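You operate a simulated robot arm through the tools that you are given. There is no shell and no other tool. Be economical: measure what you need, move in short steps, check, and stop when the job is done.

Carry out the task below with a simulated robot arm. There is one attempt and no reset: what you move stays moved.

Task
Switch the blue switch on. Then open the bottom grey drawer, take the blue tape roll from the inside of the bottom grey drawer and put it on the yellow outline on the grey bench, then shut the drawer. Then switch the orange switch on. Then put the blue screen from the top of the wall bench on the beige wooden board on the top of the grey bench. Then open the tall cupboard door, put the orange pot from the top shelf of the blue rack on the upper shelf behind the tall door and shut the door again. Then put the blue and green tray from the shelf under the wooden bench on the black cover. Then fetch the orange and purple tray from the wooden bench and set it on the small grey screen. Then take the grey block and leave it on the white card on the short wooden bench. Then take the yellow tape roll and leave it on the small brown screen. Then stack the bag of yellow balloons labelled "56" from the top of the blue-drawer bench on top of the bag of yellow balloons labelled "75". Then shut the large dark-red screen. Keep to this order. Set down upright: orange pot.

The check looks at the end state, three seconds after you hand in, the way a careful person would. Anything else that was tipped, shoved, dropped, spilled or broken makes it a failure. A push-on lid holds only when it is set on centred and level and pressed home; a screw cap is set on level and turned clockwise until tight.

Robot
A 7-joint arm with a two-finger parallel gripper on a trunk, on a base that drives. Base frame: it is fixed to the floor where the robot stands at the start and does not move with it; the origin is under the middle of the robot, x ahead of it, y to its left, z up. Units: m, rad, N and s.
With the tool pointing down near the work surface it reaches from about 0.16 to 0.48 m from the robot's upright axis, wherever it stands. Its first joint turns from -2.897 to 2.897 rad. Places, roughly: bag of yellow balloons [-6, 1.5, 0.75]; black cover (22x17x2 cm) [-8.8, 0.6, 0.4]; blue and green tray (16x5x4 cm) [-8.9, 0.3, 0.4]; blue screen (19x4x25 cm) [0.7, 2.5, 1]; blue switch [0.5, -0.1, 0.9]; blue tape roll (10x10x4 cm) [0.7, 0.4, 0.3]; bottom grey drawer [0.7, 0.5, 0.3]; grey block (4x4x3 cm) [-8.5, 1.9, 0.9]; large dark-red screen [-7.7, -3.7, 1.5]; orange and purple tray (8x5x4 cm) [-8.5, 1.4, 0.9]; orange pot [-9.25, -0.75, 1]; orange switch [0.6, 0.7, 0.8]; small brown screen [-8.75, 0.25, 1]; small grey screen [-8.75, 0.5, 1]; tall cupboard door [-9.2, -5.3, 1.1]; upper shelf behind the tall door [-9.3, -5.5, 1.1]; white card [-8.5, 2, 0.75]; wooden board (26x18x1 cm) [0.7, 0.4, 0.8]; yellow outline on the grey bench (25x20 cm) [0.64, 0.24, 0.8]; yellow tape roll (6x6x3 cm) [-7.1, 1.8, 1.3]. Payload 3.43 kg.
The TCP is the grasp point between the finger pads, 0.034 m short of the fingertips. In the tool frame z runs along the fingers and y along their closing line. Largest opening 0.128 m; finger width 0.024, thickness 0.012; the body of the gripper, 0.048 by 0.13 m, starts 0.096 m behind the TCP.
Orientation is that of the tool frame in the base frame, as a unit quaternion [x, y, z, w]. With the fingers straight down and closing along the base's y, the tool's x points along the base's -x, its y along +y and its z along -z.

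Tools
- The arm moves only by the tool send_rows. Its argument "moves" is a list of rows, each a list of 3 entries, a list of its own where there are three numbers: the finger opening in m, from 0 to 0.128, then the shift along the tool's x, y, z in m, then the turn, a rotation vector about the tool's x, y, z in degrees. In form: [[claw, [dx, dy, dz], [wx, wy, wz]], ...]. A call has 1 to 20 rows; each row shifts and turns the commanded pose from where the row before left it, along the tool's axes as they then stand. A row lasts 0.2 s, in which the tool goes at most 0.05 m and 0.15 rad; a call with a longer step from one row to the next is refused whole, and so is a gripper value outside its range. Where a pose cannot be reached the arm comes as near as it can. A force on the tool above 40 N (or 10 N above the force at the start of the call, whichever is more), or a blocked arm, ends the call early, and 0.2 s more pass. The fingers move at their own pace (about 0.108 m/s each) and stop on an object; they squeeze with about 41 N. The grip force told is the motor's: it shows also when the fingers shut on nothing. Time passes only in rows, and 0.2 s behind the last, so rows that do not move let the fingers close. The reply holds the time, the measured pose of the TCP, the force on the tool along the base axes, the opening and the grip force, in the units named above and with some noise, with the torque about the TCP (base axes, N m) and any sound that the robot's microphone picked up.
- Cameras (640 x 400 px; columns grow to the right, rows downward): "scene" is now at [-0.0202, 0.1786, 1.4361]; the picture's right is [0.35, -0.94, 0.00], its down [-0.69, -0.26, -0.68] and it looks along [0.64, 0.24, -0.73] (base axes); focal length 253 px, centre (320, 200). "wrist" rides on the gripper at [0.076, -0.011, -0.16] in the tool frame; the picture's right is [0.15, 0.99, 0.00], its down [-0.88, 0.13, -0.46] and it looks along [-0.45, 0.07, 0.89] (tool axes); focal length 234 px, centre (320, 200).
- camera(camera): a new picture of that camera. No time passes.
- move_column(by): slides the trunk up (or, below 0, down) by that many m; the arm and the scene camera ride with it, the base frame stays. It gives what a move gives, with no picture.
- base_move(legs): drives the robot by 1 to 6 legs, each [ahead, left, turn to the left] in m, m and rad, along the robot's own axes; the way and the turn of a leg run together, so that a leg with both is an arc; at most 1.5 m and 3.142 rad a leg. The arm and the cameras ride along, it lands a little off, and it stops where it bumps. It gives what a move gives.
- pan_tilt(pan, tilt): turns the head with the scene camera to pan (to the left, within 1.501 rad either way) and tilt (down, from -0.506 to 1.204), counted from straight ahead of the robot. It gives what a move gives.
- probe_pixels(camera, pixels): for up to 12 pixels [column, row] of the newest picture of that camera ("zoom" is the newest enlarged one), the place [x, y, z] in the base frame of the surface seen there, good to about 0.002 m, but the place of the scene camera against the robot may be out by one fixed shift of up to 0.018 m in any direction. No time passes.
- inspect(camera, box): a new picture of the part [left, top, right, bottom] of that camera's present view, enlarged. No time passes.
- close_job(): hands the job in; it is judged then, once.

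Go step by step. Measure first, check grasps and placings, and put right what went wrong. The budget is 371 turns and 332 pictures, counting those below and the enlarged ones. Unless the task says otherwise, let go and move clear before handing in, and close with one line.

The tools are called after "Emit:" as a command line: name --argument value ..., lists and objects as JSON in quotes. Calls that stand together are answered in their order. send_rows: Moves the arm, as the interface text tells. Its arguments: {"type":"object","properties":{"moves":{"type":"array","items":{"type":"array"}}},"required":["moves"]} The other tools are called the same way: move_column (by) slides the trunk up or down; base_move (legs) drives the base; pan_tilt (pan, tilt) turns the head that bears the scene camera; camera (camera) takes a picture; probe_pixels (camera, pixels) gives the place of the surface under pixels of a picture; inspect (camera, box) takes an enlarged picture of a part of a camera's view; close_job () hands the job in.

At the start:

```text
t: 0.0
eef_pos: [0.3512, 0.2367, 1.1625]
tcp_rot: [0.0, 1.0, 0.001, 0.001]
contact_force: [0.0, 0.5, 0.3]
moment: [0.04, -0.02, 0.01]
opening: 0.128
finger_force: 0.1
trunk travel left (down, up): [-0.15, 0.174]
robot x, y, heading: [0.002, 0.0013, -0.004]
head pan, tilt: [0.358, 0.824]
```

scene: 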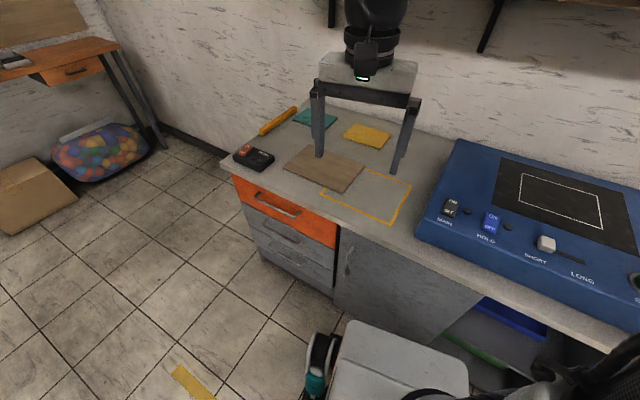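
wrist: 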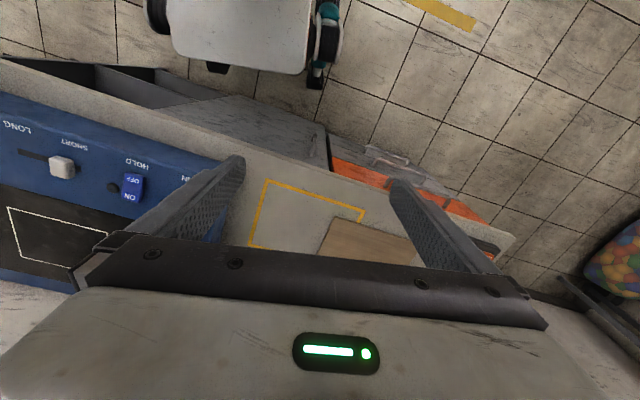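

The scene shows the blue switch near (491,222) on the blue panel and the orange switch near (243,150). I'll zoom in on both and measure.

Emit:
inspect --camera "scene" --box '[420, 170, 580, 270]'

Emit:
probe_pixels --camera "scene" --pixels '[[491, 217], [489, 227], [472, 222], [510, 225], [245, 150], [258, 160], [340, 170], [365, 200], [290, 213], [285, 232], [290, 255], [305, 110]]'

Emit:
inspect --camera "scene" --box '[210, 90, 370, 190]'

```text
4.00 times, centred on (500, 220) of scene
```

zoom: 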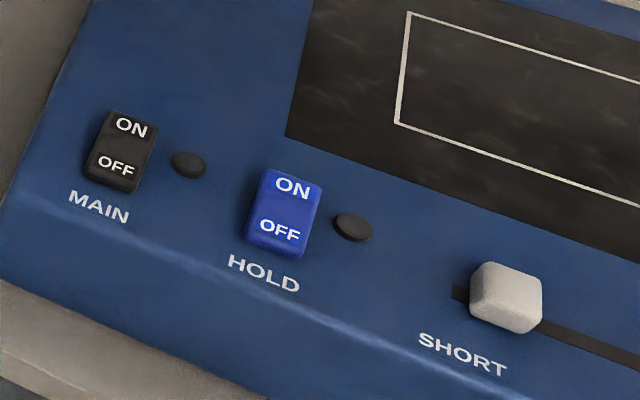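

```text
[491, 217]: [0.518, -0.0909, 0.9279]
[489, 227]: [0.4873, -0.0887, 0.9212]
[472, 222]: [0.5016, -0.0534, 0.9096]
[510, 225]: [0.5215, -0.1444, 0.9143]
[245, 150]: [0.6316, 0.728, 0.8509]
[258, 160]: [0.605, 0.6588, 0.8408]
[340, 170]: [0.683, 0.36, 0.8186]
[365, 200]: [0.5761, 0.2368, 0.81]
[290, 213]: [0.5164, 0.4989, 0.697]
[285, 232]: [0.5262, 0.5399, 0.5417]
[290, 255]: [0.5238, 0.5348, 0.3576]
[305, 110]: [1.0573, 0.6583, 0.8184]
```

```text
4.00 times, centred on (290, 140) of scene
```

zoom: 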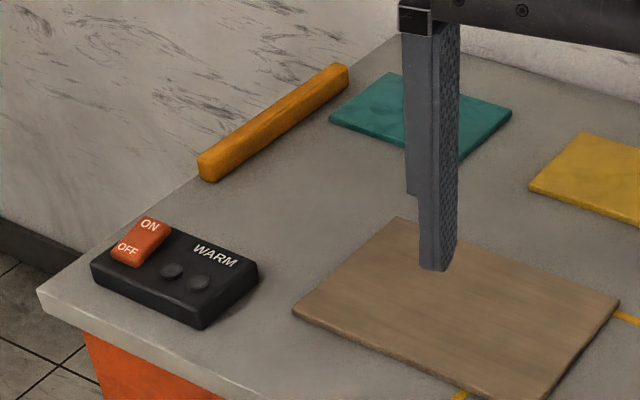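

The rocker's ON half is the far one, with the OFF half raised/lit near the camera. I'll calibrate the scene camera's shift against the fingertips.

Emit:
inspect --camera "scene" --box '[290, 70, 450, 190]'

```text
3.33 times, centred on (370, 130) of scene
```

zoom: 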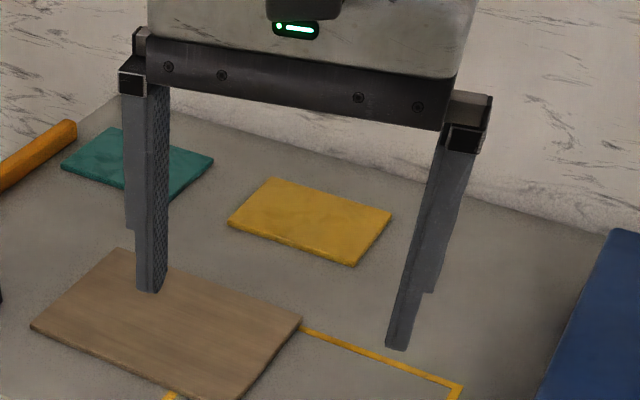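

Emit:
probe_pixels --camera "zoom" --pixels '[[144, 287], [151, 286], [160, 285], [144, 250], [158, 250], [394, 345], [402, 340], [408, 335], [413, 300], [405, 300]]'

```text
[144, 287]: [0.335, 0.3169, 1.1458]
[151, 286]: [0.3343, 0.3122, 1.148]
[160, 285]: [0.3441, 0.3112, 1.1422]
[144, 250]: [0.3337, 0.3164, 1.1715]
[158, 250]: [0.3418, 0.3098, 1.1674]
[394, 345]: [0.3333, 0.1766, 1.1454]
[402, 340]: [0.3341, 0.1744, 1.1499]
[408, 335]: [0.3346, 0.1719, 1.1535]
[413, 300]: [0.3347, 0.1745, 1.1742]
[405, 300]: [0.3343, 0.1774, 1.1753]
```

The finger faces probe about (-0.005,+0.009,+0.015) off the known TCP. I'll cross-check with the wrist camera.

Emit:
inspect --camera "wrist" --box '[20, 130, 220, 255]'

Emit:
probe_pixels --camera "wrist" --pixels '[[131, 197], [133, 183], [320, 220], [370, 235], [365, 213], [260, 200], [251, 243], [269, 183]]'

Emit:
probe_pixels --camera "scene" --pixels '[[411, 186], [391, 222], [322, 193], [350, 191], [362, 165], [286, 165]]'

```text
3.20 times, centred on (120, 192) of wrist
```

zoom: 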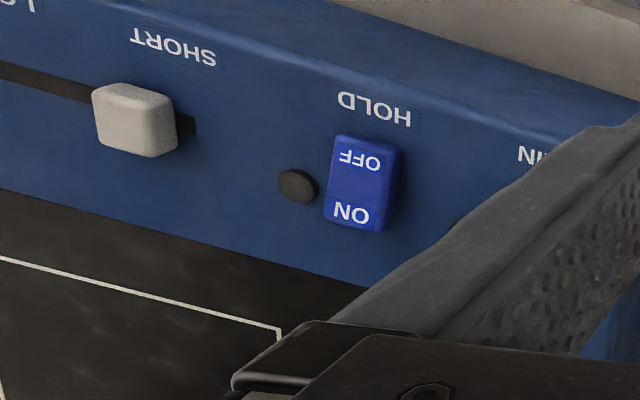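

```text
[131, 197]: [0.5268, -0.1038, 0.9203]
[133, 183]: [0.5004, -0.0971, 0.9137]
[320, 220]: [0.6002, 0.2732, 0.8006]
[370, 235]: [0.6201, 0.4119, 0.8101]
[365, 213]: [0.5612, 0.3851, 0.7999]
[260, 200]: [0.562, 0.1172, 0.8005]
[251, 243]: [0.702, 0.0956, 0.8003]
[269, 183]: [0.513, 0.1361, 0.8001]
```

```text
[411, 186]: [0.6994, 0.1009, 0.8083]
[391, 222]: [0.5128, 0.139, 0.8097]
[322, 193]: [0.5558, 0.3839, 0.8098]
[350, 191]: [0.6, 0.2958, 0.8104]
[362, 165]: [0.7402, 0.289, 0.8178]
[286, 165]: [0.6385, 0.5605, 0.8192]
```

Wrist probes put the bench at z=0.800, so the scene is off by about (-0.003,+0.005,+0.009). The switch is 0.54 m away, so I need to drive closer; I'll check the gap between base and bench.

Emit:
probe_pixels --camera "scene" --pixels '[[350, 325], [460, 365], [330, 337], [320, 385], [440, 250], [560, 318], [345, 300], [450, 345], [300, 250], [240, 180], [640, 345]]'

Emit:
pan_tilt --pan 0.0 --tilt 1.15

Emit:
camera --camera "scene"

```text
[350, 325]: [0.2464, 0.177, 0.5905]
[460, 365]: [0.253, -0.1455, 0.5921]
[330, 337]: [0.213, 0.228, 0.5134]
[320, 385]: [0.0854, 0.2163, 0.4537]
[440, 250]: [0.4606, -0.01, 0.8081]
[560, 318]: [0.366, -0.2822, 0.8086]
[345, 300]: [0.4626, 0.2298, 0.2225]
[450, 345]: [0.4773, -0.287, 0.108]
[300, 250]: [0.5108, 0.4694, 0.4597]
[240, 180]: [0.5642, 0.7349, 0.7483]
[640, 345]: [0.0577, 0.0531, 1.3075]
```

```text
t: 0.8
eef_pos: [0.3525, 0.2351, 1.1612]
tcp_rot: [0.002, 1.0, -0.001, -0.001]
contact_force: [-0.8, 0.0, -0.4]
moment: [0.01, -0.03, 0.02]
opening: 0.1281
finger_force: 0.0
trunk travel left (down, up): [-0.15, 0.174]
robot x, y, heading: [0.0016, -0.0016, -0.0]
head pan, tilt: [0.0, 1.15]
```

```text
325 pictures are left
```

scene: 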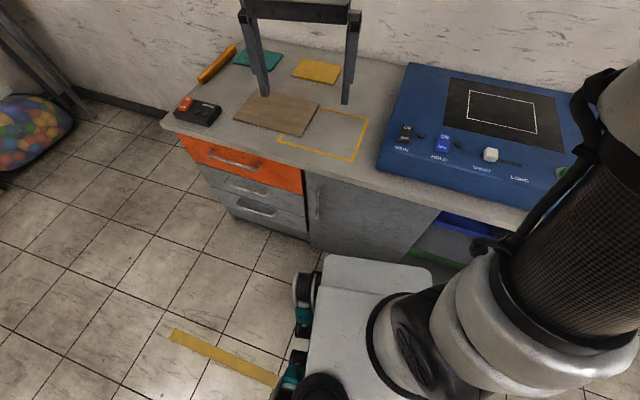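

The base front is at x≈0.25 and the bench edge at ≈0.45, so there is room. I'll drive 0.12 m ahead, turning slightly to square up with the bench.

Emit:
base_move --legs '[[0.12, 0.0, -0.17]]'

Emit:
camera --camera "wrist"

Emit:
camera --camera "scene"

```text
t: 2.0
eef_pos: [0.4687, 0.1789, 1.1623]
tcp_rot: [0.073, 0.997, 0.0, 0.0]
contact_force: [-0.4, -0.8, 0.4]
moment: [0.02, 0.01, -0.01]
opening: 0.1282
finger_force: 0.1
trunk travel left (down, up): [-0.15, 0.174]
robot x, y, heading: [0.0869, 0.0019, -0.139]
head pan, tilt: [0.0, 1.15]
stopped in leg 1: the robot was blocked; the commanded pose is now the measured one
```

```text
324 pictures are left
```

wrist: 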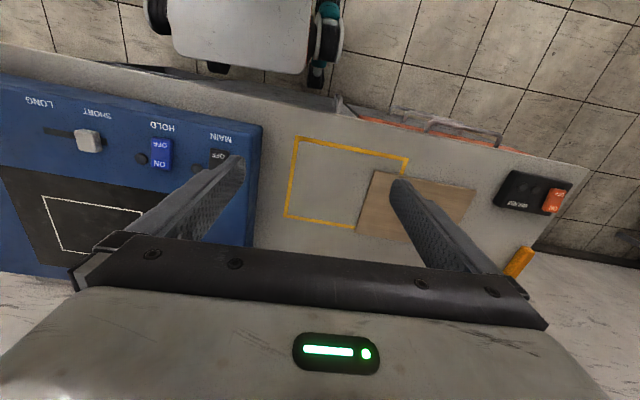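

```text
323 pictures are left
```

scene: 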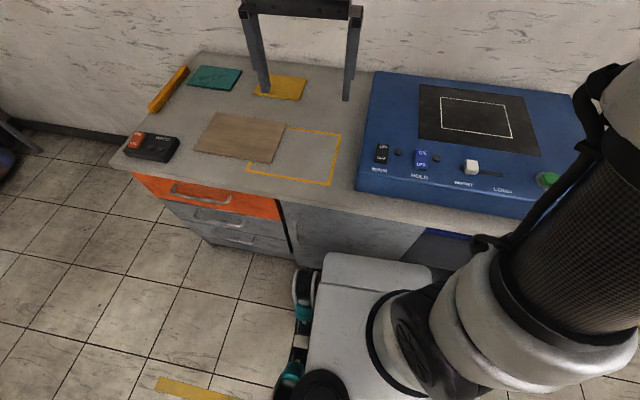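

The base bumped at x=0.087, but the switch is now about 0.45 m away, which is reachable. I'll re-measure it with the wrist camera.

Emit:
inspect --camera "wrist" --box '[100, 110, 260, 210]'

Emit:
probe_pixels --camera "zoom" --pixels '[[235, 214], [242, 155], [238, 175], [245, 128], [230, 235], [155, 200], [262, 213], [207, 213], [330, 210], [440, 185], [236, 222], [218, 180]]'

```text
4.00 times, centred on (180, 160) of wrist
```

zoom: 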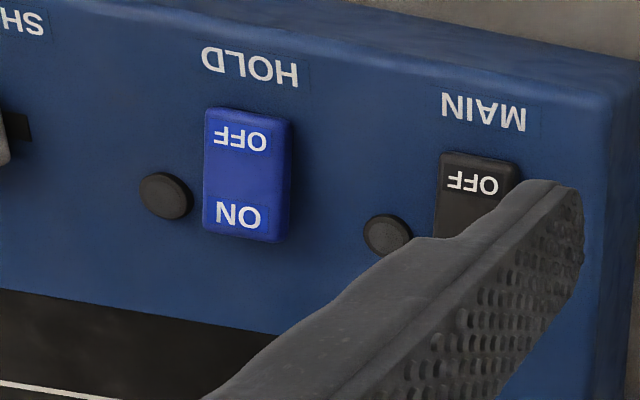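

```text
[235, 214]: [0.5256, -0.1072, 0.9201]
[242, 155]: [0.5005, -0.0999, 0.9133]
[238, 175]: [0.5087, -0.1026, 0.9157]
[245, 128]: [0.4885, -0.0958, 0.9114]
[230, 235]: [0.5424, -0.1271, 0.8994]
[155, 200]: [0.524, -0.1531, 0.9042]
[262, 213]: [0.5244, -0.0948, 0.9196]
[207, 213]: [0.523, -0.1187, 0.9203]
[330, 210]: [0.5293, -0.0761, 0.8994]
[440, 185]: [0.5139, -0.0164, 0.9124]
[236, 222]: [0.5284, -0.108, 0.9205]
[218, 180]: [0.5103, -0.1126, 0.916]
```

The ON end is at about (0.528,-0.108,0.921), raised 2 cm above the panel. I'll move closed fingers over it at z=0.97.

Emit:
send_rows --moves '[[0.0, [-0.0167, -0.0458, 0], [0, 0, 0]], [0.0, [-0.0167, -0.0458, 0], [0, 0, 0]], [0.0, [-0.0167, -0.0458, 0], [0, 0, 0]], [0.0, [-0.0167, -0.0458, 0], [0, 0, 0]], [0.0, [-0.0167, -0.0458, 0], [0, 0, 0]], [0.0, [-0.0167, -0.0458, 0], [0, 0, 0]], [0, [0, 0, 0.046], [0, 0, 0]], [0, [0, 0, 0.046], [0, 0, 0]], [0, [0, 0, 0.046], [0, 0, 0]], [0, [0, 0, 0.046], [0, 0, 0]], [0, [0, 0, 0], [0, 0, 0]]]'

Emit:
camera --camera "wrist"

```text
t: 4.5
eef_pos: [0.5296, -0.1046, 0.9766]
tcp_rot: [0.073, 0.997, 0.0, 0.0]
contact_force: [-0.1, 0.5, 0.5]
moment: [0.03, 0.01, 0.02]
opening: 0.0
finger_force: 33.4
trunk travel left (down, up): [-0.15, 0.174]
robot x, y, heading: [0.0853, 0.0005, -0.142]
head pan, tilt: [0.0, 1.15]
```

```text
321 pictures are left
```

wrist: 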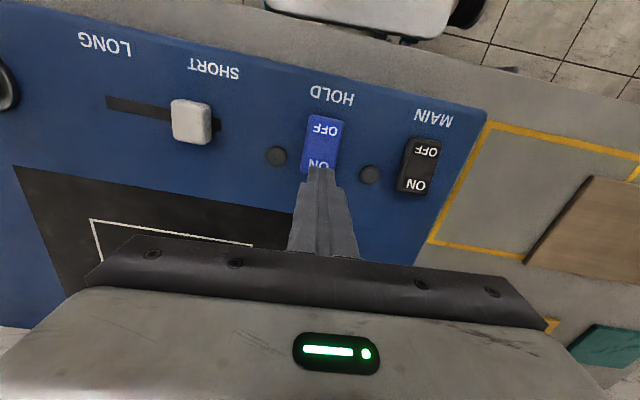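

The fingertips sit over the ON end. I'll press down slowly.

Emit:
send_rows --moves '[[0, [0, 0, 0.01], [0, 0, 0]], [0, [0, 0, 0.008], [0, 0, 0]], [0, [0, 0, 0.005], [0, 0, 0]], [0, [0, 0, 0.005], [0, 0, 0]], [0, [0, 0, 0.004], [0, 0, 0]], [0, [0, 0, 0.004], [0, 0, 0]], [0, [0, 0, 0.003], [0, 0, 0]]]'

Emit:
send_rows --moves '[[0, [0, 0, -0.03], [0, 0, 0]], [0, [0, 0, -0.04], [0, 0, 0]], [0, [-0.03, 0.03, 0], [0, 0, 0]], [0, [0, 0.0, 0], [0, 0, 0]]]'

Emit:
inspect --camera "wrist" --box '[220, 60, 420, 185]'

```text
t: 5.8
eef_pos: [0.5295, -0.105, 0.9471]
tcp_rot: [0.072, 0.997, -0.002, 0.005]
contact_force: [-1.0, -0.2, 14.9]
moment: [0.05, 0.17, -0.01]
opening: 0.0002
finger_force: 33.0
trunk travel left (down, up): [-0.15, 0.174]
robot x, y, heading: [0.0838, -0.002, -0.141]
head pan, tilt: [0.0, 1.15]
stopped in row 6: the force on the tool passed its limit at 47 N (the readings are from after the stop); the commanded pose is now the measured one
```

```text
t: 6.8
eef_pos: [0.5631, -0.0794, 1.016]
tcp_rot: [0.072, 0.997, -0.001, 0.004]
contact_force: [-0.6, -0.3, -0.3]
moment: [-0.01, 0.02, -0.01]
opening: 0.0
finger_force: 33.0
trunk travel left (down, up): [-0.15, 0.174]
robot x, y, heading: [0.0871, -0.0009, -0.143]
head pan, tilt: [0.0, 1.15]
```

```text
3.20 times, centred on (320, 122) of wrist
```

zoom: 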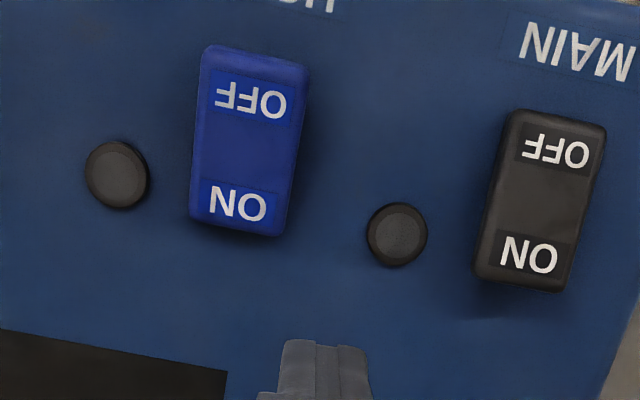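

I stopped at 47 N with the tip at 0.913, 7 mm below the original ON surface. I'll probe the rocker's slope to see whether it flipped, with the black switch as comparison.

Emit:
probe_pixels --camera "zoom" --pixels '[[232, 225], [245, 170], [252, 100], [258, 65], [515, 280], [530, 230], [555, 150], [565, 120], [400, 290], [400, 120]]'

Emit:
inspect --camera "scene" --box '[350, 120, 510, 220]'

```text
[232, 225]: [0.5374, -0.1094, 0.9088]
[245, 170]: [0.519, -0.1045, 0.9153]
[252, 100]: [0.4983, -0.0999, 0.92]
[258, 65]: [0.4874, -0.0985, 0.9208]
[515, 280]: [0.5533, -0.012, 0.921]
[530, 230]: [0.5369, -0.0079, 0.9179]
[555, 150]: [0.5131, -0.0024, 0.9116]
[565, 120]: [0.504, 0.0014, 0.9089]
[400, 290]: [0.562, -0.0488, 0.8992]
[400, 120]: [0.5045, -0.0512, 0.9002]
```

```text
4.00 times, centred on (430, 170) of scene
```

zoom: 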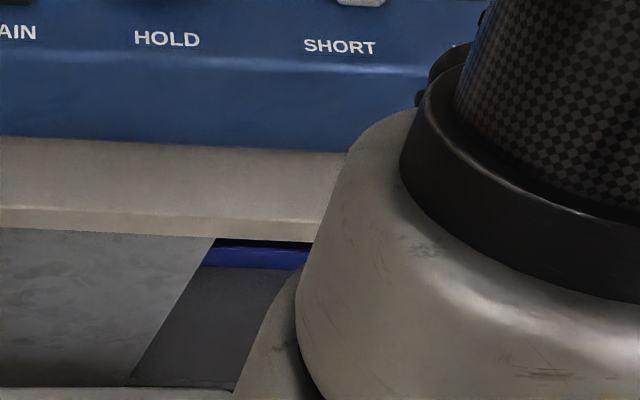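

The slope is reversed (ON end at 0.909, OFF end at 0.921), so the blue switch is on. Next I'll back off and look at the drawers.

Emit:
send_rows --moves '[[0, [0.04, 0, -0.03], [0, 0, 0]], [0, [0.04, 0, -0.03], [0, 0, 0]], [0, [0.04, 0, -0.03], [0, 0, 0]]]'

Emit:
base_move --legs '[[-0.35, 0.0, 0.0], [0, 0.3, 0]]'

Emit:
pan_tilt --pan 0.3 --tilt 0.8

Emit:
camera --camera "scene"

```text
t: 7.6
eef_pos: [0.4426, -0.064, 1.1062]
tcp_rot: [0.072, 0.997, -0.001, 0.002]
contact_force: [0.5, 0.1, -0.7]
moment: [-0.02, 0.03, 0.02]
opening: 0.0002
finger_force: 33.4
trunk travel left (down, up): [-0.15, 0.174]
robot x, y, heading: [0.0882, 0.0005, -0.136]
head pan, tilt: [0.0, 1.15]
```

```text
t: 13.0
eef_pos: [0.1349, 0.2838, 1.1052]
tcp_rot: [0.073, 0.997, -0.001, 0.004]
contact_force: [-0.5, 0.0, -0.1]
moment: [0.01, -0.02, -0.01]
opening: 0.0
finger_force: 33.0
trunk travel left (down, up): [-0.15, 0.174]
robot x, y, heading: [-0.2251, 0.346, -0.142]
head pan, tilt: [0.0, 1.15]
```

```text
t: 13.8
eef_pos: [0.1359, 0.2852, 1.1057]
tcp_rot: [0.072, 0.997, -0.001, 0.004]
contact_force: [-0.1, -0.7, -0.4]
moment: [0.0, 0.01, 0.01]
opening: 0.0
finger_force: 33.2
trunk travel left (down, up): [-0.15, 0.174]
robot x, y, heading: [-0.2216, 0.3458, -0.143]
head pan, tilt: [0.3, 0.799]
```

```text
318 pictures are left
```

scene: 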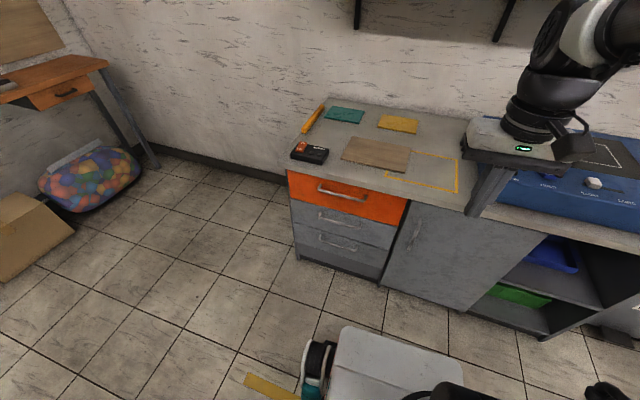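

Emit:
probe_pixels --camera "scene" --pixels '[[342, 245], [322, 240], [358, 250], [300, 248], [378, 268], [297, 255], [380, 277], [295, 228], [392, 248], [340, 222], [285, 170], [400, 200]]'

Emit:
inspect --camera "scene" --box '[270, 160, 430, 300]'

```text
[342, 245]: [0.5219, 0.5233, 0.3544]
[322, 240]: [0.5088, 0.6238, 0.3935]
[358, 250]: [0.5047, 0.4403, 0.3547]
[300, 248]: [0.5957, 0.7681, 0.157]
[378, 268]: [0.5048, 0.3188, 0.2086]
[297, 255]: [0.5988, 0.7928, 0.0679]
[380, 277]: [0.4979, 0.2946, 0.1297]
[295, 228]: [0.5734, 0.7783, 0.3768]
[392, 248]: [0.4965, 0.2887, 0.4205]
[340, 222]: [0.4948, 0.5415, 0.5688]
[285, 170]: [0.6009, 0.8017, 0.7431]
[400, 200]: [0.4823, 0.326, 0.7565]
```

```text
2.86 times, centred on (350, 230) of scene
```

zoom: 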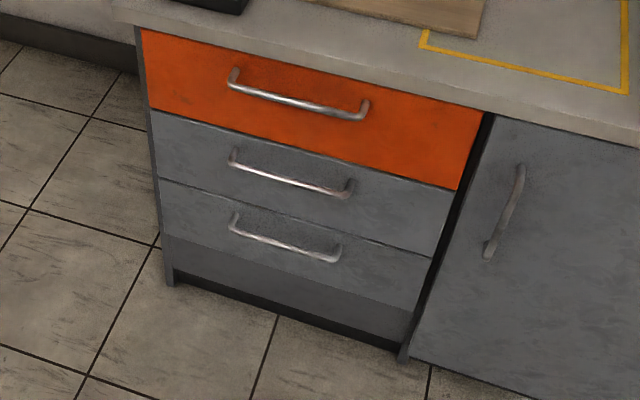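

The bottom drawer's handle bar is at zoom (285,245). I'll measure it and its ends.

Emit:
probe_pixels --camera "zoom" --pixels '[[285, 246], [260, 239], [310, 254], [300, 251], [236, 228], [335, 255], [285, 200], [285, 265], [430, 262], [165, 190], [415, 300], [162, 230]]'

Emit:
move_column --by -0.15

```text
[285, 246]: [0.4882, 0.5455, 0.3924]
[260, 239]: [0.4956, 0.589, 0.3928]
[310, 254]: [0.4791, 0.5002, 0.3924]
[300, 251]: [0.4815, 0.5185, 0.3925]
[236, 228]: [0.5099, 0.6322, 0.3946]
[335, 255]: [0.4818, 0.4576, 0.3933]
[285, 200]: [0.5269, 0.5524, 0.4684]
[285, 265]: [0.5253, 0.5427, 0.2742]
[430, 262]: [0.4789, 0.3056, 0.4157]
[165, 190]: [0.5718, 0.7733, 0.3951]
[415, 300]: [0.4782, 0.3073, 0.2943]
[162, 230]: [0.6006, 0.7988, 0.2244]
```

```text
t: 15.6
eef_pos: [0.1346, 0.2842, 0.9561]
tcp_rot: [0.073, 0.997, -0.001, 0.004]
contact_force: [0.6, 0.2, 0.0]
moment: [0.01, -0.01, -0.02]
opening: 0.0002
finger_force: 32.8
trunk travel left (down, up): [0.0, 0.324]
robot x, y, heading: [-0.2271, 0.3435, -0.142]
head pan, tilt: [0.3, 0.799]
```

The bar centre is about (0.491,0.539,0.383) after correction, with the drawer front at 0.527 and the bench normal along heading -0.156. I'll turn the tool to point forward, closing vertically.

Emit:
send_rows --moves '[[0.05, [0, 0, 0], [0, -8.2, 0]], [0.05, [0, 0, 0], [0, -8.2, 0]], [0.05, [0, 0, 0], [0, -8.2, 0]], [0.05, [0, 0, 0], [0, -8.2, 0]], [0.05, [0, 0, 0], [0, -8.2, 0]], [0.05, [0, 0, 0], [0, -8.2, 0]], [0.05, [0, 0, 0], [0, -8.2, 0]], [0.05, [0, 0, 0], [0, -8.2, 0]], [0.05, [0, 0, 0], [0, -8.2, 0]], [0.05, [0, 0, 0], [0, -8.2, 0]], [0.05, [0, 0, 0], [0, -8.0, 0]]]'

Emit:
send_rows --moves '[[0.05, [0, 0, 0], [0, 0, 8.2]], [0.05, [0, 0, 0], [0, 0, 8.2]], [0.05, [0, 0, 0], [0, 0, 8.2]], [0.05, [0, 0, 0], [0, 0, 8.2]], [0.05, [0, 0, 0], [0, 0, 8.2]], [0.05, [0, 0, 0], [0, 0, 8.2]], [0.05, [0, 0, 0], [0, 0, 8.2]], [0.05, [0, 0, 0], [0, 0, 8.2]], [0.05, [0, 0, 0], [0, 0, 8.2]], [0.05, [0, 0, 0], [0, 0, 8.2]], [0.05, [0, 0, 0], [0, 0, 8.0]]]'

```text
t: 18.0
eef_pos: [0.2623, 0.2538, 1.0926]
tcp_rot: [0.051, 0.703, -0.052, 0.707]
contact_force: [-0.5, -0.4, 1.4]
moment: [-0.02, 0.01, 0.03]
opening: 0.0501
finger_force: 0.0
out of reach, approached as far as the arm can: row 6, 7, 8, 9, 10, 11
trunk travel left (down, up): [0.0, 0.324]
robot x, y, heading: [-0.2246, 0.3472, -0.142]
head pan, tilt: [0.3, 0.799]
```

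```text
t: 20.4
eef_pos: [0.2635, 0.2533, 1.093]
tcp_rot: [0.534, 0.46, 0.464, 0.536]
contact_force: [-0.8, 0.5, 0.0]
moment: [0.01, 0.01, -0.03]
opening: 0.0501
finger_force: 0.1
trunk travel left (down, up): [0.0, 0.324]
robot x, y, heading: [-0.2228, 0.3508, -0.145]
head pan, tilt: [0.3, 0.799]
```

The tool is now horizontal with y up. I'll lower in stages, extending outward to keep clear of the base.

Emit:
send_rows --moves '[[0.05, [0, -0.045, 0.01], [0, 0, 0]], [0.05, [0, -0.045, 0.01], [0, 0, 0]], [0.05, [0, -0.045, 0.01], [0, 0, 0]], [0.05, [0, -0.045, 0.01], [0, 0, 0]], [0.05, [0, -0.045, 0.01], [0, 0, 0]], [0.05, [0, -0.045, 0.01], [0, 0, 0]], [0.05, [0, -0.045, 0.01], [0, 0, 0]], [0.05, [0, -0.045, 0.01], [0, 0, 0]], [0.05, [0, -0.045, 0.01], [0, 0, 0]], [0.05, [0, -0.045, 0.01], [0, 0, 0]]]'

Emit:
camera --camera "scene"

Emit:
camera --camera "wrist"

```text
t: 22.6
eef_pos: [0.3841, 0.2334, 0.6504]
tcp_rot: [0.532, 0.46, 0.464, 0.538]
contact_force: [0.6, 0.3, -0.5]
moment: [-0.03, 0.04, 0.0]
opening: 0.05
finger_force: 0.0
out of reach, approached as far as the arm can: row 1, 2
trunk travel left (down, up): [0.0, 0.324]
robot x, y, heading: [-0.2206, 0.3504, -0.136]
head pan, tilt: [0.3, 0.799]
```

```text
316 pictures are left
```

scene: 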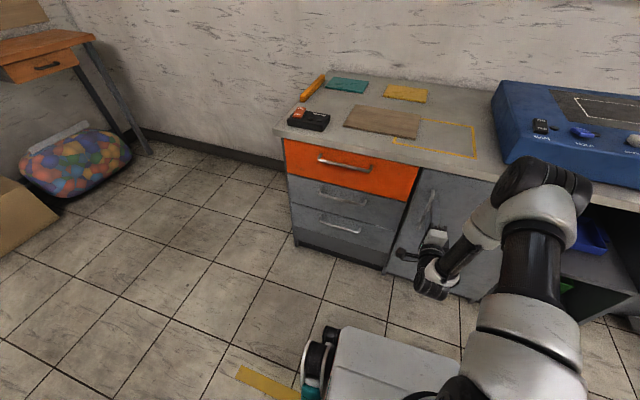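

```text
315 pictures are left
```

wrist: 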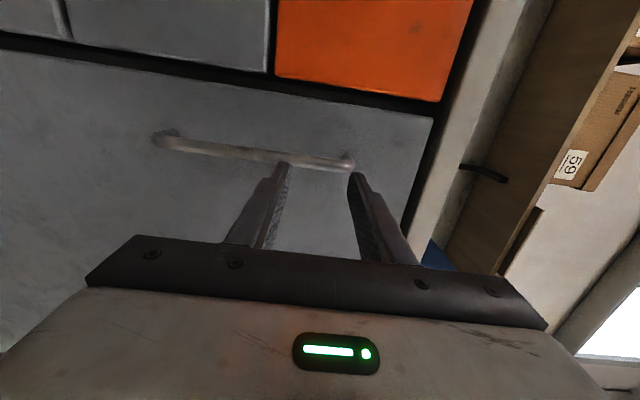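

Clear so far. I'll shift the base left so the tool lines up with the drawer handle, backing off a little, and then lower.

Emit:
base_move --legs '[[-0.04, 0.0, -0.01], [0.0, 0.315, 0.0]]'

Emit:
send_rows --moves '[[0.05, [0, -0.045, 0], [0, 0, 0]], [0.05, [0, -0.045, 0], [0, 0, 0]], [0.05, [0, -0.045, 0], [0, 0, 0]], [0.05, [0, -0.045, 0], [0, 0, 0]], [0.05, [0, -0.045, 0], [0, 0, 0]], [0.05, [0, -0.042, 0], [0, 0, 0]]]'

Emit:
camera --camera "wrist"

Emit:
camera --camera "scene"

```text
t: 26.6
eef_pos: [0.3909, 0.5452, 0.6507]
tcp_rot: [0.534, 0.459, 0.461, 0.54]
contact_force: [0.2, -0.4, 0.3]
moment: [0.01, -0.05, -0.01]
opening: 0.0501
finger_force: 0.1
trunk travel left (down, up): [0.0, 0.324]
robot x, y, heading: [-0.2144, 0.665, -0.153]
head pan, tilt: [0.3, 0.799]
```

```text
t: 28.1
eef_pos: [0.3926, 0.5462, 0.3942]
tcp_rot: [0.536, 0.459, 0.461, 0.538]
contact_force: [0.0, -0.3, -0.8]
moment: [0.0, -0.01, 0.04]
opening: 0.0498
finger_force: 0.1
out of reach, approached as far as the arm can: row 6
trunk travel left (down, up): [0.0, 0.324]
robot x, y, heading: [-0.2101, 0.6628, -0.15]
head pan, tilt: [0.3, 0.799]
```

```text
314 pictures are left
```

wrist: 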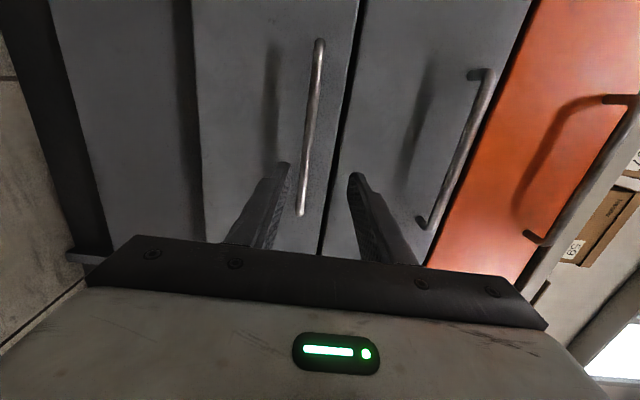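

```text
313 pictures are left
```

scene: 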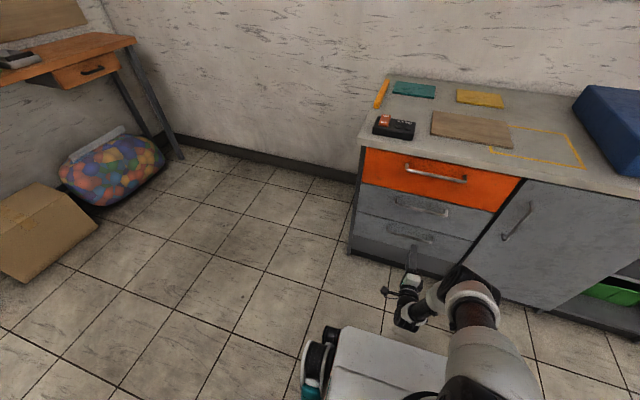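

Heading matches the bench now. I'll measure the bar with the wrist camera: bar at (310,130).

Emit:
probe_pixels --camera "wrist" --pixels '[[310, 110], [307, 140], [304, 170], [301, 205], [317, 60], [319, 45], [240, 100], [260, 180], [340, 80], [350, 200], [195, 100]]'

```text
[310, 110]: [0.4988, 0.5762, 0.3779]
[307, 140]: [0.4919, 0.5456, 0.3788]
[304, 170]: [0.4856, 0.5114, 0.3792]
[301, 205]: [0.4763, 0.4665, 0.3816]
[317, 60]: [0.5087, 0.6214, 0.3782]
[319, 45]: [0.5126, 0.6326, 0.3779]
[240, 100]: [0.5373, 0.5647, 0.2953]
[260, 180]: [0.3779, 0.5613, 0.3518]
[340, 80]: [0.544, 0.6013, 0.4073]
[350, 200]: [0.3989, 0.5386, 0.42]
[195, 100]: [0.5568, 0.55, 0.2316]
```

The bar lies at (0.4935,0.5456,0.378) and slopes 12°, so the heading should be -0.21. The arm is near its lower limit, so I'll pitch the tool down 20° to help, after turning the base slightly.

Emit:
base_move --legs '[[0.0, 0.05, -0.057]]'

Emit:
send_rows --moves '[[0.07, [0, 0, 0], [7, 0, 0]], [0.07, [0, 0, 0], [7, 0, 0]], [0.07, [0, 0, 0], [6, 0, 0]], [0.07, [0, 0, 0], [0, 0, 0]]]'

Emit:
camera --camera "wrist"

```text
t: 29.2
eef_pos: [0.393, 0.5588, 0.3934]
tcp_rot: [0.548, 0.443, 0.445, 0.553]
contact_force: [-0.7, 0.7, 0.0]
moment: [0.0, 0.03, 0.0]
opening: 0.0502
finger_force: 0.0
trunk travel left (down, up): [0.0, 0.324]
robot x, y, heading: [-0.2061, 0.713, -0.213]
head pan, tilt: [0.3, 0.799]
```

```text
t: 30.2
eef_pos: [0.3934, 0.5603, 0.3943]
tcp_rot: [0.636, 0.514, 0.36, 0.448]
contact_force: [-0.3, 0.6, -0.1]
moment: [0.02, 0.02, 0.03]
opening: 0.0702
finger_force: 0.0
trunk travel left (down, up): [0.0, 0.324]
robot x, y, heading: [-0.2045, 0.7132, -0.208]
head pan, tilt: [0.3, 0.799]
```

```text
312 pictures are left
```

wrist: 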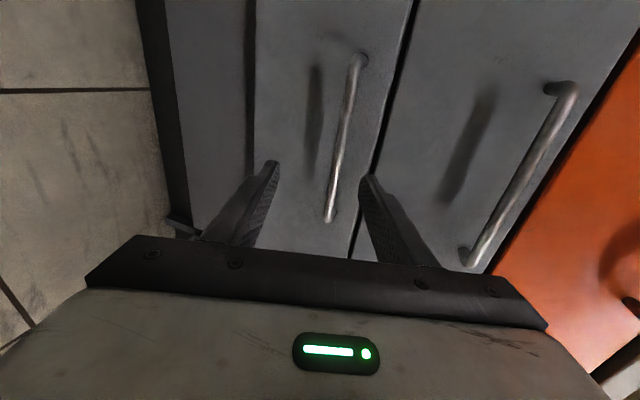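

The bar is 0.100 ahead and 0.019 along +y in the tool frame. I'll advance until it sits about 16 mm past the TCP.

Emit:
send_rows --moves '[[0.05, [0, 0.0187, 0.03], [0, 0, 0]], [0.05, [0, 0, 0.03], [0, 0, 0]], [0.05, [0, 0, 0.024], [0, 0, 0]], [0.05, [0, 0, 0.0], [0, 0, 0]]]'

Emit:
camera --camera "wrist"

```text
t: 31.2
eef_pos: [0.4784, 0.542, 0.3838]
tcp_rot: [0.635, 0.514, 0.362, 0.449]
contact_force: [0.3, 0.5, -0.2]
moment: [-0.01, -0.01, 0.02]
opening: 0.05
finger_force: 0.1
trunk travel left (down, up): [0.0, 0.324]
robot x, y, heading: [-0.205, 0.7156, -0.206]
head pan, tilt: [0.3, 0.799]
```

```text
311 pictures are left
```

wrist: 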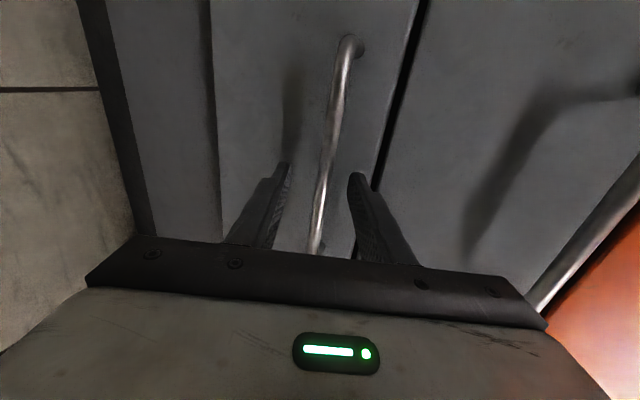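

The bar is between the fingers. Closing now.

Emit:
send_rows --moves '[[0.0, [0, 0, 0.0], [0, 0, 0]], [0.0, [0, 0, 0.0], [0, 0, 0]], [0.0, [0, 0, 0.0], [0, 0, 0]], [0.0, [0, 0, 0.0], [0, 0, 0]]]'

```text
t: 32.2
eef_pos: [0.4784, 0.5412, 0.3856]
tcp_rot: [0.635, 0.513, 0.362, 0.451]
contact_force: [0.6, 2.1, 14.8]
moment: [-0.43, -0.22, 0.3]
opening: 0.0119
finger_force: 45.1
trunk travel left (down, up): [0.0, 0.324]
robot x, y, heading: [-0.207, 0.7174, -0.207]
head pan, tilt: [0.3, 0.799]
```

The bar is gripped (opening 12 mm). I'll pull by driving straight back.

Emit:
base_move --legs '[[-0.12, 0.0, 0.0]]'

Emit:
base_move --legs '[[-0.16, 0.0, 0.0]]'

Emit:
camera --camera "scene"

```text
t: 33.5
eef_pos: [0.361, 0.5639, 0.3864]
tcp_rot: [0.635, 0.512, 0.362, 0.451]
contact_force: [-1.3, -5.0, 20.8]
moment: [-0.26, -0.34, 0.86]
opening: 0.0117
finger_force: 44.7
trunk travel left (down, up): [0.0, 0.324]
robot x, y, heading: [-0.3227, 0.7338, -0.208]
head pan, tilt: [0.3, 0.799]
```

```text
t: 34.9
eef_pos: [0.2037, 0.5962, 0.3853]
tcp_rot: [0.636, 0.512, 0.361, 0.451]
contact_force: [-1.6, -7.7, 9.8]
moment: [-0.31, -0.12, 0.68]
opening: 0.0118
finger_force: 44.8
trunk travel left (down, up): [0.0, 0.324]
robot x, y, heading: [-0.4767, 0.7716, -0.21]
head pan, tilt: [0.3, 0.799]
```

```text
310 pictures are left
```

scene: 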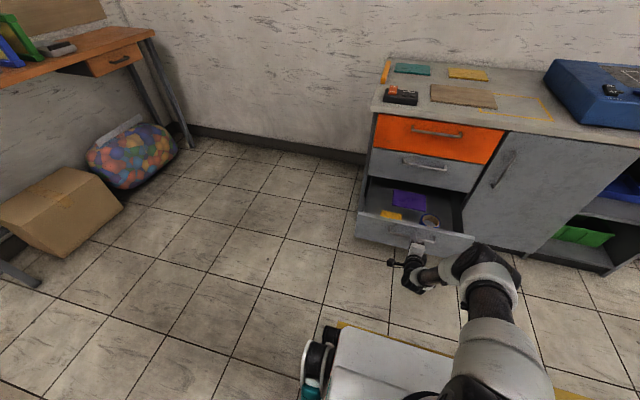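

The drawer is open and the tape roll shows at (430,220). I'll measure it.

Emit:
inspect --camera "scene" --box '[350, 160, 490, 260]'

Emit:
probe_pixels --camera "zoom" --pixels '[[360, 250], [385, 265], [350, 270], [370, 300], [400, 270], [370, 275], [300, 320], [470, 280], [180, 250], [510, 355], [60, 280], [250, 180]]'

```text
4.00 times, centred on (420, 210) of scene
```

zoom: 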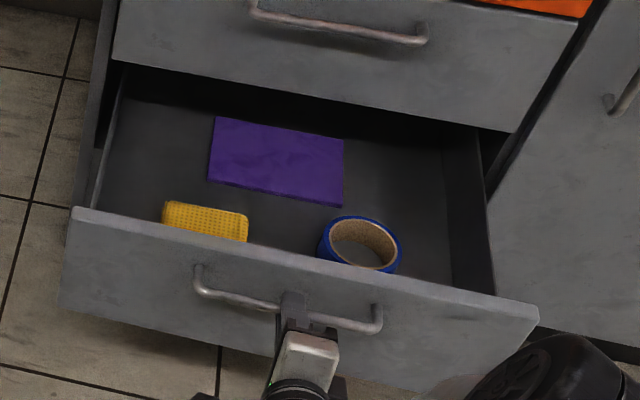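

```text
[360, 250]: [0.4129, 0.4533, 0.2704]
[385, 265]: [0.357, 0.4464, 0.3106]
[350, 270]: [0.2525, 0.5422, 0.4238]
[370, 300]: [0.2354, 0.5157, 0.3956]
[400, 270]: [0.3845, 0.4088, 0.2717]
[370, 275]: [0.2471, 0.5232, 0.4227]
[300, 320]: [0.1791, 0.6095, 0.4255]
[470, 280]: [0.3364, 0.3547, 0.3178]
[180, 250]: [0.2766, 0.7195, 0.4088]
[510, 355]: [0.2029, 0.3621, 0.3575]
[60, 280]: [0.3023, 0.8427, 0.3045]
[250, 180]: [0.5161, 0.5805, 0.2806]
```

The tape roll centre is around (0.39,0.455), with its top near z=0.30. Pulling the drawer a bit more will bring the roll within reach from the right side.

Emit:
base_move --legs '[[-0.05, 0.0, 0.0]]'

```text
t: 35.8
eef_pos: [0.156, 0.6054, 0.3859]
tcp_rot: [0.635, 0.51, 0.361, 0.453]
contact_force: [-2.4, -2.6, 4.6]
moment: [-0.04, -0.04, 1.24]
opening: 0.0117
finger_force: 45.2
trunk travel left (down, up): [0.0, 0.324]
robot x, y, heading: [-0.523, 0.783, -0.214]
head pan, tilt: [0.3, 0.799]
```

The drawer is open 0.33 m. I'll release, back off, and lift the arm.

Emit:
send_rows --moves '[[0.06, [0, 0, 0], [0, 0, 0]], [0.06, [0, 0, 0], [0, 0, 0]], [0.06, [0, 0, -0.03], [0, 0, 0]], [0.06, [0, 0, -0.04], [0, 0, 0]], [0.06, [0, 0.042, -0.02], [0, 0, 0]], [0.06, [0, 0.042, -0.02], [0, 0, 0]], [0.06, [0, 0.042, -0.02], [0, 0, 0]], [0.06, [0, 0.042, -0.02], [0, 0, 0]], [0.06, [0, 0.042, -0.02], [0, 0, 0]], [0.06, [0, 0.042, -0.02], [0, 0, 0]], [0.06, [0, 0.042, -0.02], [0, 0, 0]], [0.06, [0, 0.042, -0.02], [0, 0, 0]], [0.06, [0, 0.042, -0.02], [0, 0, 0]], [0.06, [0, 0.042, -0.02], [0, 0, 0]], [0.06, [0, 0.042, -0.02], [0, 0, 0]]]'

Emit:
send_rows --moves '[[0.06, [0, 0, 0], [0, 0, -8.2]], [0.06, [0, 0, 0], [0, 0, -8.2]], [0.06, [0, 0, 0], [0, 0, -8.2]], [0.06, [0, 0, 0], [0, 0, -8.2]], [0.06, [0, 0, 0], [0, 0, -8.2]], [0.06, [0, 0, 0], [0, 0, -8.2]], [0.06, [0, 0, 0], [0, 0, -8.2]], [0.06, [0, 0, 0], [0, 0, -8.2]], [0.06, [0, 0, 0], [0, 0, -8.2]], [0.06, [0, 0, 0], [0, 0, -8.2]], [0.06, [0, 0, 0], [0, 0, -8]]]'

Emit:
send_rows --moves '[[0.06, [0, 0, 0], [0, 7.8, 0]], [0.06, [0, 0, 0], [0, 7.8, 0]], [0.06, [0, 0, 0], [0, 7.8, 0]], [0.06, [0, 0, 0], [0, 7.8, 0]], [0.06, [0, 0, 0], [0, 7.8, 0]], [0.06, [0, 0, 0], [0, 7.8, 0]], [0.06, [0, 0, 0], [0, 7.8, 0]], [0.06, [0, 0, 0], [0, 7.8, 0]], [0.06, [0, 0, 0], [0, 7.8, 0]]]'

```text
t: 39.0
eef_pos: [0.0383, 0.633, 0.9169]
tcp_rot: [0.636, 0.512, 0.361, 0.451]
contact_force: [0.4, -0.1, -0.4]
moment: [-0.01, -0.03, 0.03]
opening: 0.0597
finger_force: 0.0
trunk travel left (down, up): [0.0, 0.324]
robot x, y, heading: [-0.5249, 0.7771, -0.213]
head pan, tilt: [0.3, 0.799]
```

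```text
t: 41.4
eef_pos: [0.0395, 0.6345, 0.9165]
tcp_rot: [0.086, 0.811, -0.064, 0.575]
contact_force: [0.3, -0.1, -0.6]
moment: [0.01, -0.01, 0.03]
opening: 0.0596
finger_force: 0.1
trunk travel left (down, up): [0.0, 0.324]
robot x, y, heading: [-0.5262, 0.779, -0.207]
head pan, tilt: [0.3, 0.799]
```

```text
t: 43.4
eef_pos: [0.0385, 0.6339, 0.9182]
tcp_rot: [0.108, 0.994, -0.002, 0.004]
contact_force: [-1.0, -0.2, -0.2]
moment: [0.02, -0.03, 0.03]
opening: 0.06
finger_force: 0.0
trunk travel left (down, up): [0.0, 0.324]
robot x, y, heading: [-0.5259, 0.7812, -0.209]
head pan, tilt: [0.3, 0.799]
```

Tool is down again. I'll retract and raise it, then drive right and forward beside the open drawer.

Emit:
send_rows --moves '[[0.1, [0.035, 0, -0.035], [0, 0, 0]], [0.1, [0.035, 0, -0.035], [0, 0, 0]], [0.1, [0.035, 0, -0.035], [0, 0, 0]], [0.1, [0.035, 0, -0.035], [0, 0, 0]], [0.1, [0.035, 0, -0.035], [0, 0, 0]], [0.1, [0.035, 0, -0.02], [0, 0, 0]]]'

Emit:
base_move --legs '[[0.0, -0.54, 0.0], [0.6, 0.0, 0.0]]'

Emit:
pan_tilt --pan 0.7 --tilt 1.0

Emit:
camera --camera "scene"

```text
t: 44.8
eef_pos: [-0.1699, 0.6797, 1.1093]
tcp_rot: [0.108, 0.994, -0.003, 0.004]
contact_force: [0.7, 1.0, -0.4]
moment: [0.01, 0.02, 0.03]
opening: 0.0998
finger_force: 0.0
trunk travel left (down, up): [0.0, 0.324]
robot x, y, heading: [-0.5273, 0.7827, -0.208]
head pan, tilt: [0.3, 0.799]
```

```text
t: 53.5
eef_pos: [0.3078, 0.0276, 1.1102]
tcp_rot: [0.105, 0.994, -0.002, 0.004]
contact_force: [0.6, -0.6, -0.1]
moment: [0.04, 0.0, 0.01]
opening: 0.0997
finger_force: 0.0
trunk travel left (down, up): [0.0, 0.324]
robot x, y, heading: [-0.0495, 0.1263, -0.201]
head pan, tilt: [0.3, 0.799]
```

```text
t: 54.4
eef_pos: [0.3087, 0.0283, 1.1098]
tcp_rot: [0.106, 0.994, -0.001, 0.006]
contact_force: [0.3, 0.2, -0.2]
moment: [-0.01, 0.04, 0.0]
opening: 0.1002
finger_force: 0.0
trunk travel left (down, up): [0.0, 0.324]
robot x, y, heading: [-0.0486, 0.1251, -0.202]
head pan, tilt: [0.7, 1.0]
```

```text
308 pictures are left
```

scene: 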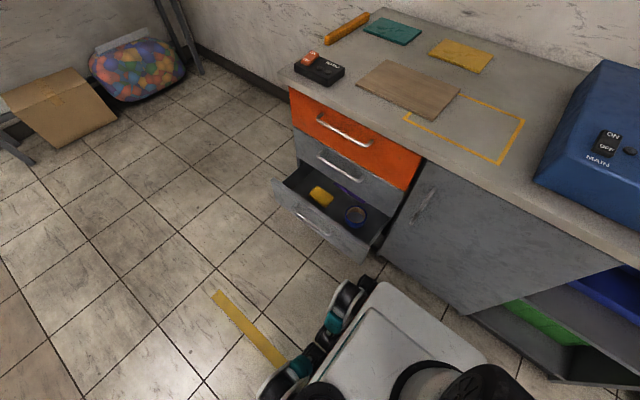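

Emit:
inspect --camera "scene" --box '[260, 150, 420, 270]'

Emit:
probe_pixels --camera "scene" --pixels '[[355, 207], [347, 212], [365, 215], [368, 258], [335, 285], [375, 280], [382, 235], [275, 180], [355, 224], [345, 250], [385, 245], [353, 214]]'

```text
3.33 times, centred on (340, 210) of scene
```

zoom: 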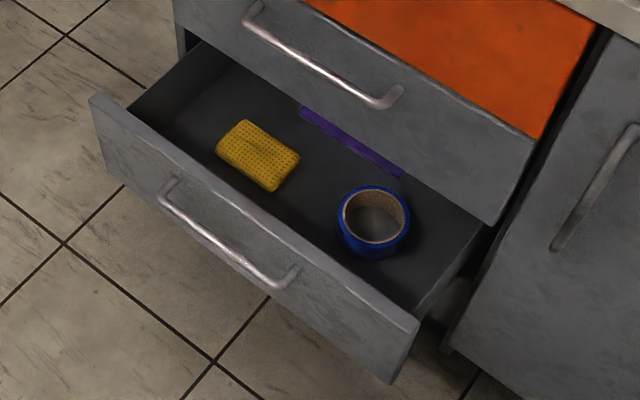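

```text
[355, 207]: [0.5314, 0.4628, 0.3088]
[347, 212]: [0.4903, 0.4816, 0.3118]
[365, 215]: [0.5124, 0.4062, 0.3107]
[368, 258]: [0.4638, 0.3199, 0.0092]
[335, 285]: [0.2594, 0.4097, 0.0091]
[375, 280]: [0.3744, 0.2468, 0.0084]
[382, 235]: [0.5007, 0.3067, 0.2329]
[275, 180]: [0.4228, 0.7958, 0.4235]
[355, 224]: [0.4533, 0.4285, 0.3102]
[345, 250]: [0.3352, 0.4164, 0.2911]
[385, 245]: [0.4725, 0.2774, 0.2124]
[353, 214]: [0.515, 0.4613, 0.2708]
```

The drawer seems less open than I left it (front corner at u=0.246 versus 0.397 closed, so about 0.15 open). I'll let some time pass and check whether it is still drifting.

Emit:
send_rows --moves '[[0.1, [0, 0, 0], [0, 0, 0]], [0.1, [0, 0, 0], [0, 0, 0]], [0.1, [0, 0, 0], [0, 0, 0]], [0.1, [0, 0, 0], [0, 0, 0]], [0.1, [0, 0, 0], [0, 0, 0]], [0.1, [0, 0, 0], [0, 0, 0]], [0.1, [0, 0, 0], [0, 0, 0]], [0.1, [0, 0, 0], [0, 0, 0]], [0.1, [0, 0, 0], [0, 0, 0]], [0.1, [0, 0, 0], [0, 0, 0]], [0.1, [0, 0, 0], [0, 0, 0]], [0.1, [0, 0, 0], [0, 0, 0]]]'

Emit:
inspect --camera "scene" --box '[260, 150, 420, 270]'

```text
t: 57.0
eef_pos: [0.3081, 0.0256, 1.1092]
tcp_rot: [0.105, 0.994, -0.002, 0.004]
contact_force: [0.0, -0.1, 0.4]
moment: [0.0, 0.03, 0.01]
opening: 0.0999
finger_force: 0.0
trunk travel left (down, up): [0.0, 0.324]
robot x, y, heading: [-0.052, 0.1277, -0.204]
head pan, tilt: [0.7, 1.0]
```

```text
3.33 times, centred on (340, 210) of scene
```

zoom: 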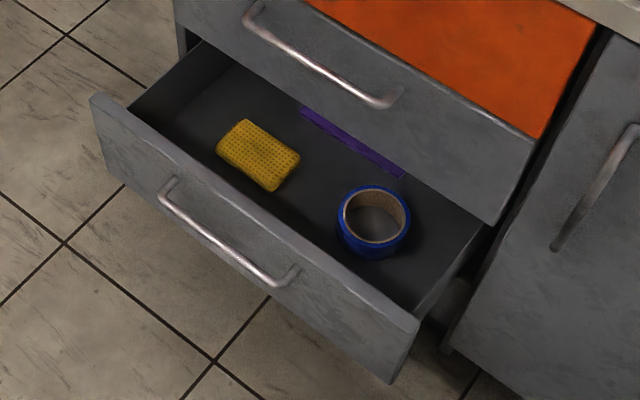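

The drawer is static; my base evidently pushed its corner while driving past. I'll back out, stand in front, hook the inside of the front panel with closed fingers and pull it open again.

Emit:
base_move --legs '[[-0.15, 0.0, 0.0], [0.0, 0.36, 0.0]]'

Emit:
camera --camera "wrist"

```text
t: 62.0
eef_pos: [0.2355, 0.4131, 1.1108]
tcp_rot: [0.105, 0.994, -0.003, 0.005]
contact_force: [-0.3, -0.6, -0.1]
moment: [-0.01, -0.02, 0.01]
opening: 0.1004
finger_force: 0.1
trunk travel left (down, up): [0.0, 0.324]
robot x, y, heading: [-0.1267, 0.5109, -0.204]
head pan, tilt: [0.7, 1.0]
```

```text
305 pictures are left
```

wrist: 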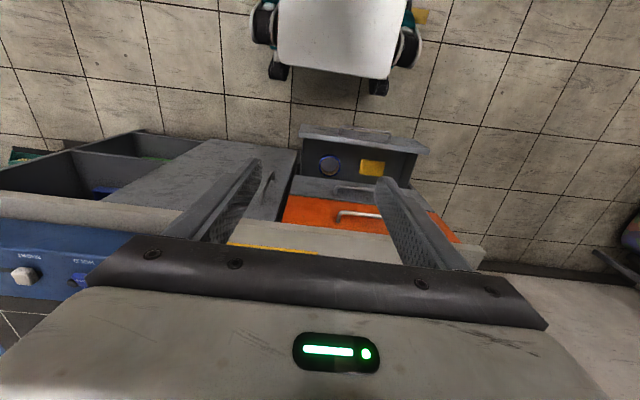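

This wrist view shows the base and the drawer together. I'll measure both, using this camera's accurate frame.

Emit:
probe_pixels --camera "wrist" --pixels '[[330, 158], [320, 170], [341, 165], [330, 172], [303, 133], [425, 148], [300, 178], [370, 131], [277, 76], [380, 92], [340, 75], [262, 35]]'

Emit:
inspect --camera "wrist" --box '[240, 60, 460, 200]'

```text
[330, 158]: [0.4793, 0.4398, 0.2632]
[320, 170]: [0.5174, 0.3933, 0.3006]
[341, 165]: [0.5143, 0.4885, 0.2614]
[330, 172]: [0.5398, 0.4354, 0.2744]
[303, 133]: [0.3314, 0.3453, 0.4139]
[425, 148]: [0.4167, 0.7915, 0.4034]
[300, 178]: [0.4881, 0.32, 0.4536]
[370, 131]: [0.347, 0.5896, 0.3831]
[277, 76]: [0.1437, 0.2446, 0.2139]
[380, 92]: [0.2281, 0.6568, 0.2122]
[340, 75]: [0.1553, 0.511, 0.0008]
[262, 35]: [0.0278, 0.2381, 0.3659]
```

```text
2.86 times, centred on (350, 130) of wrist
```

zoom: 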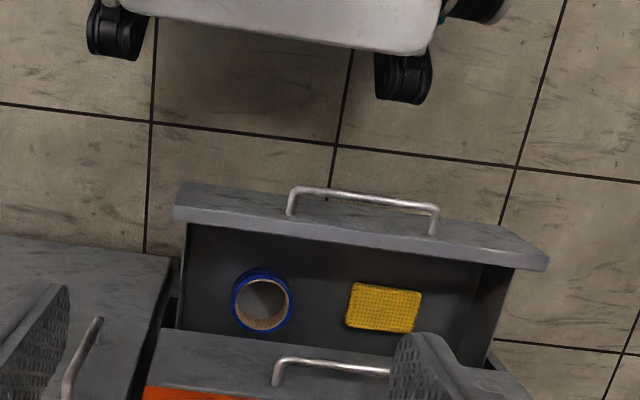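

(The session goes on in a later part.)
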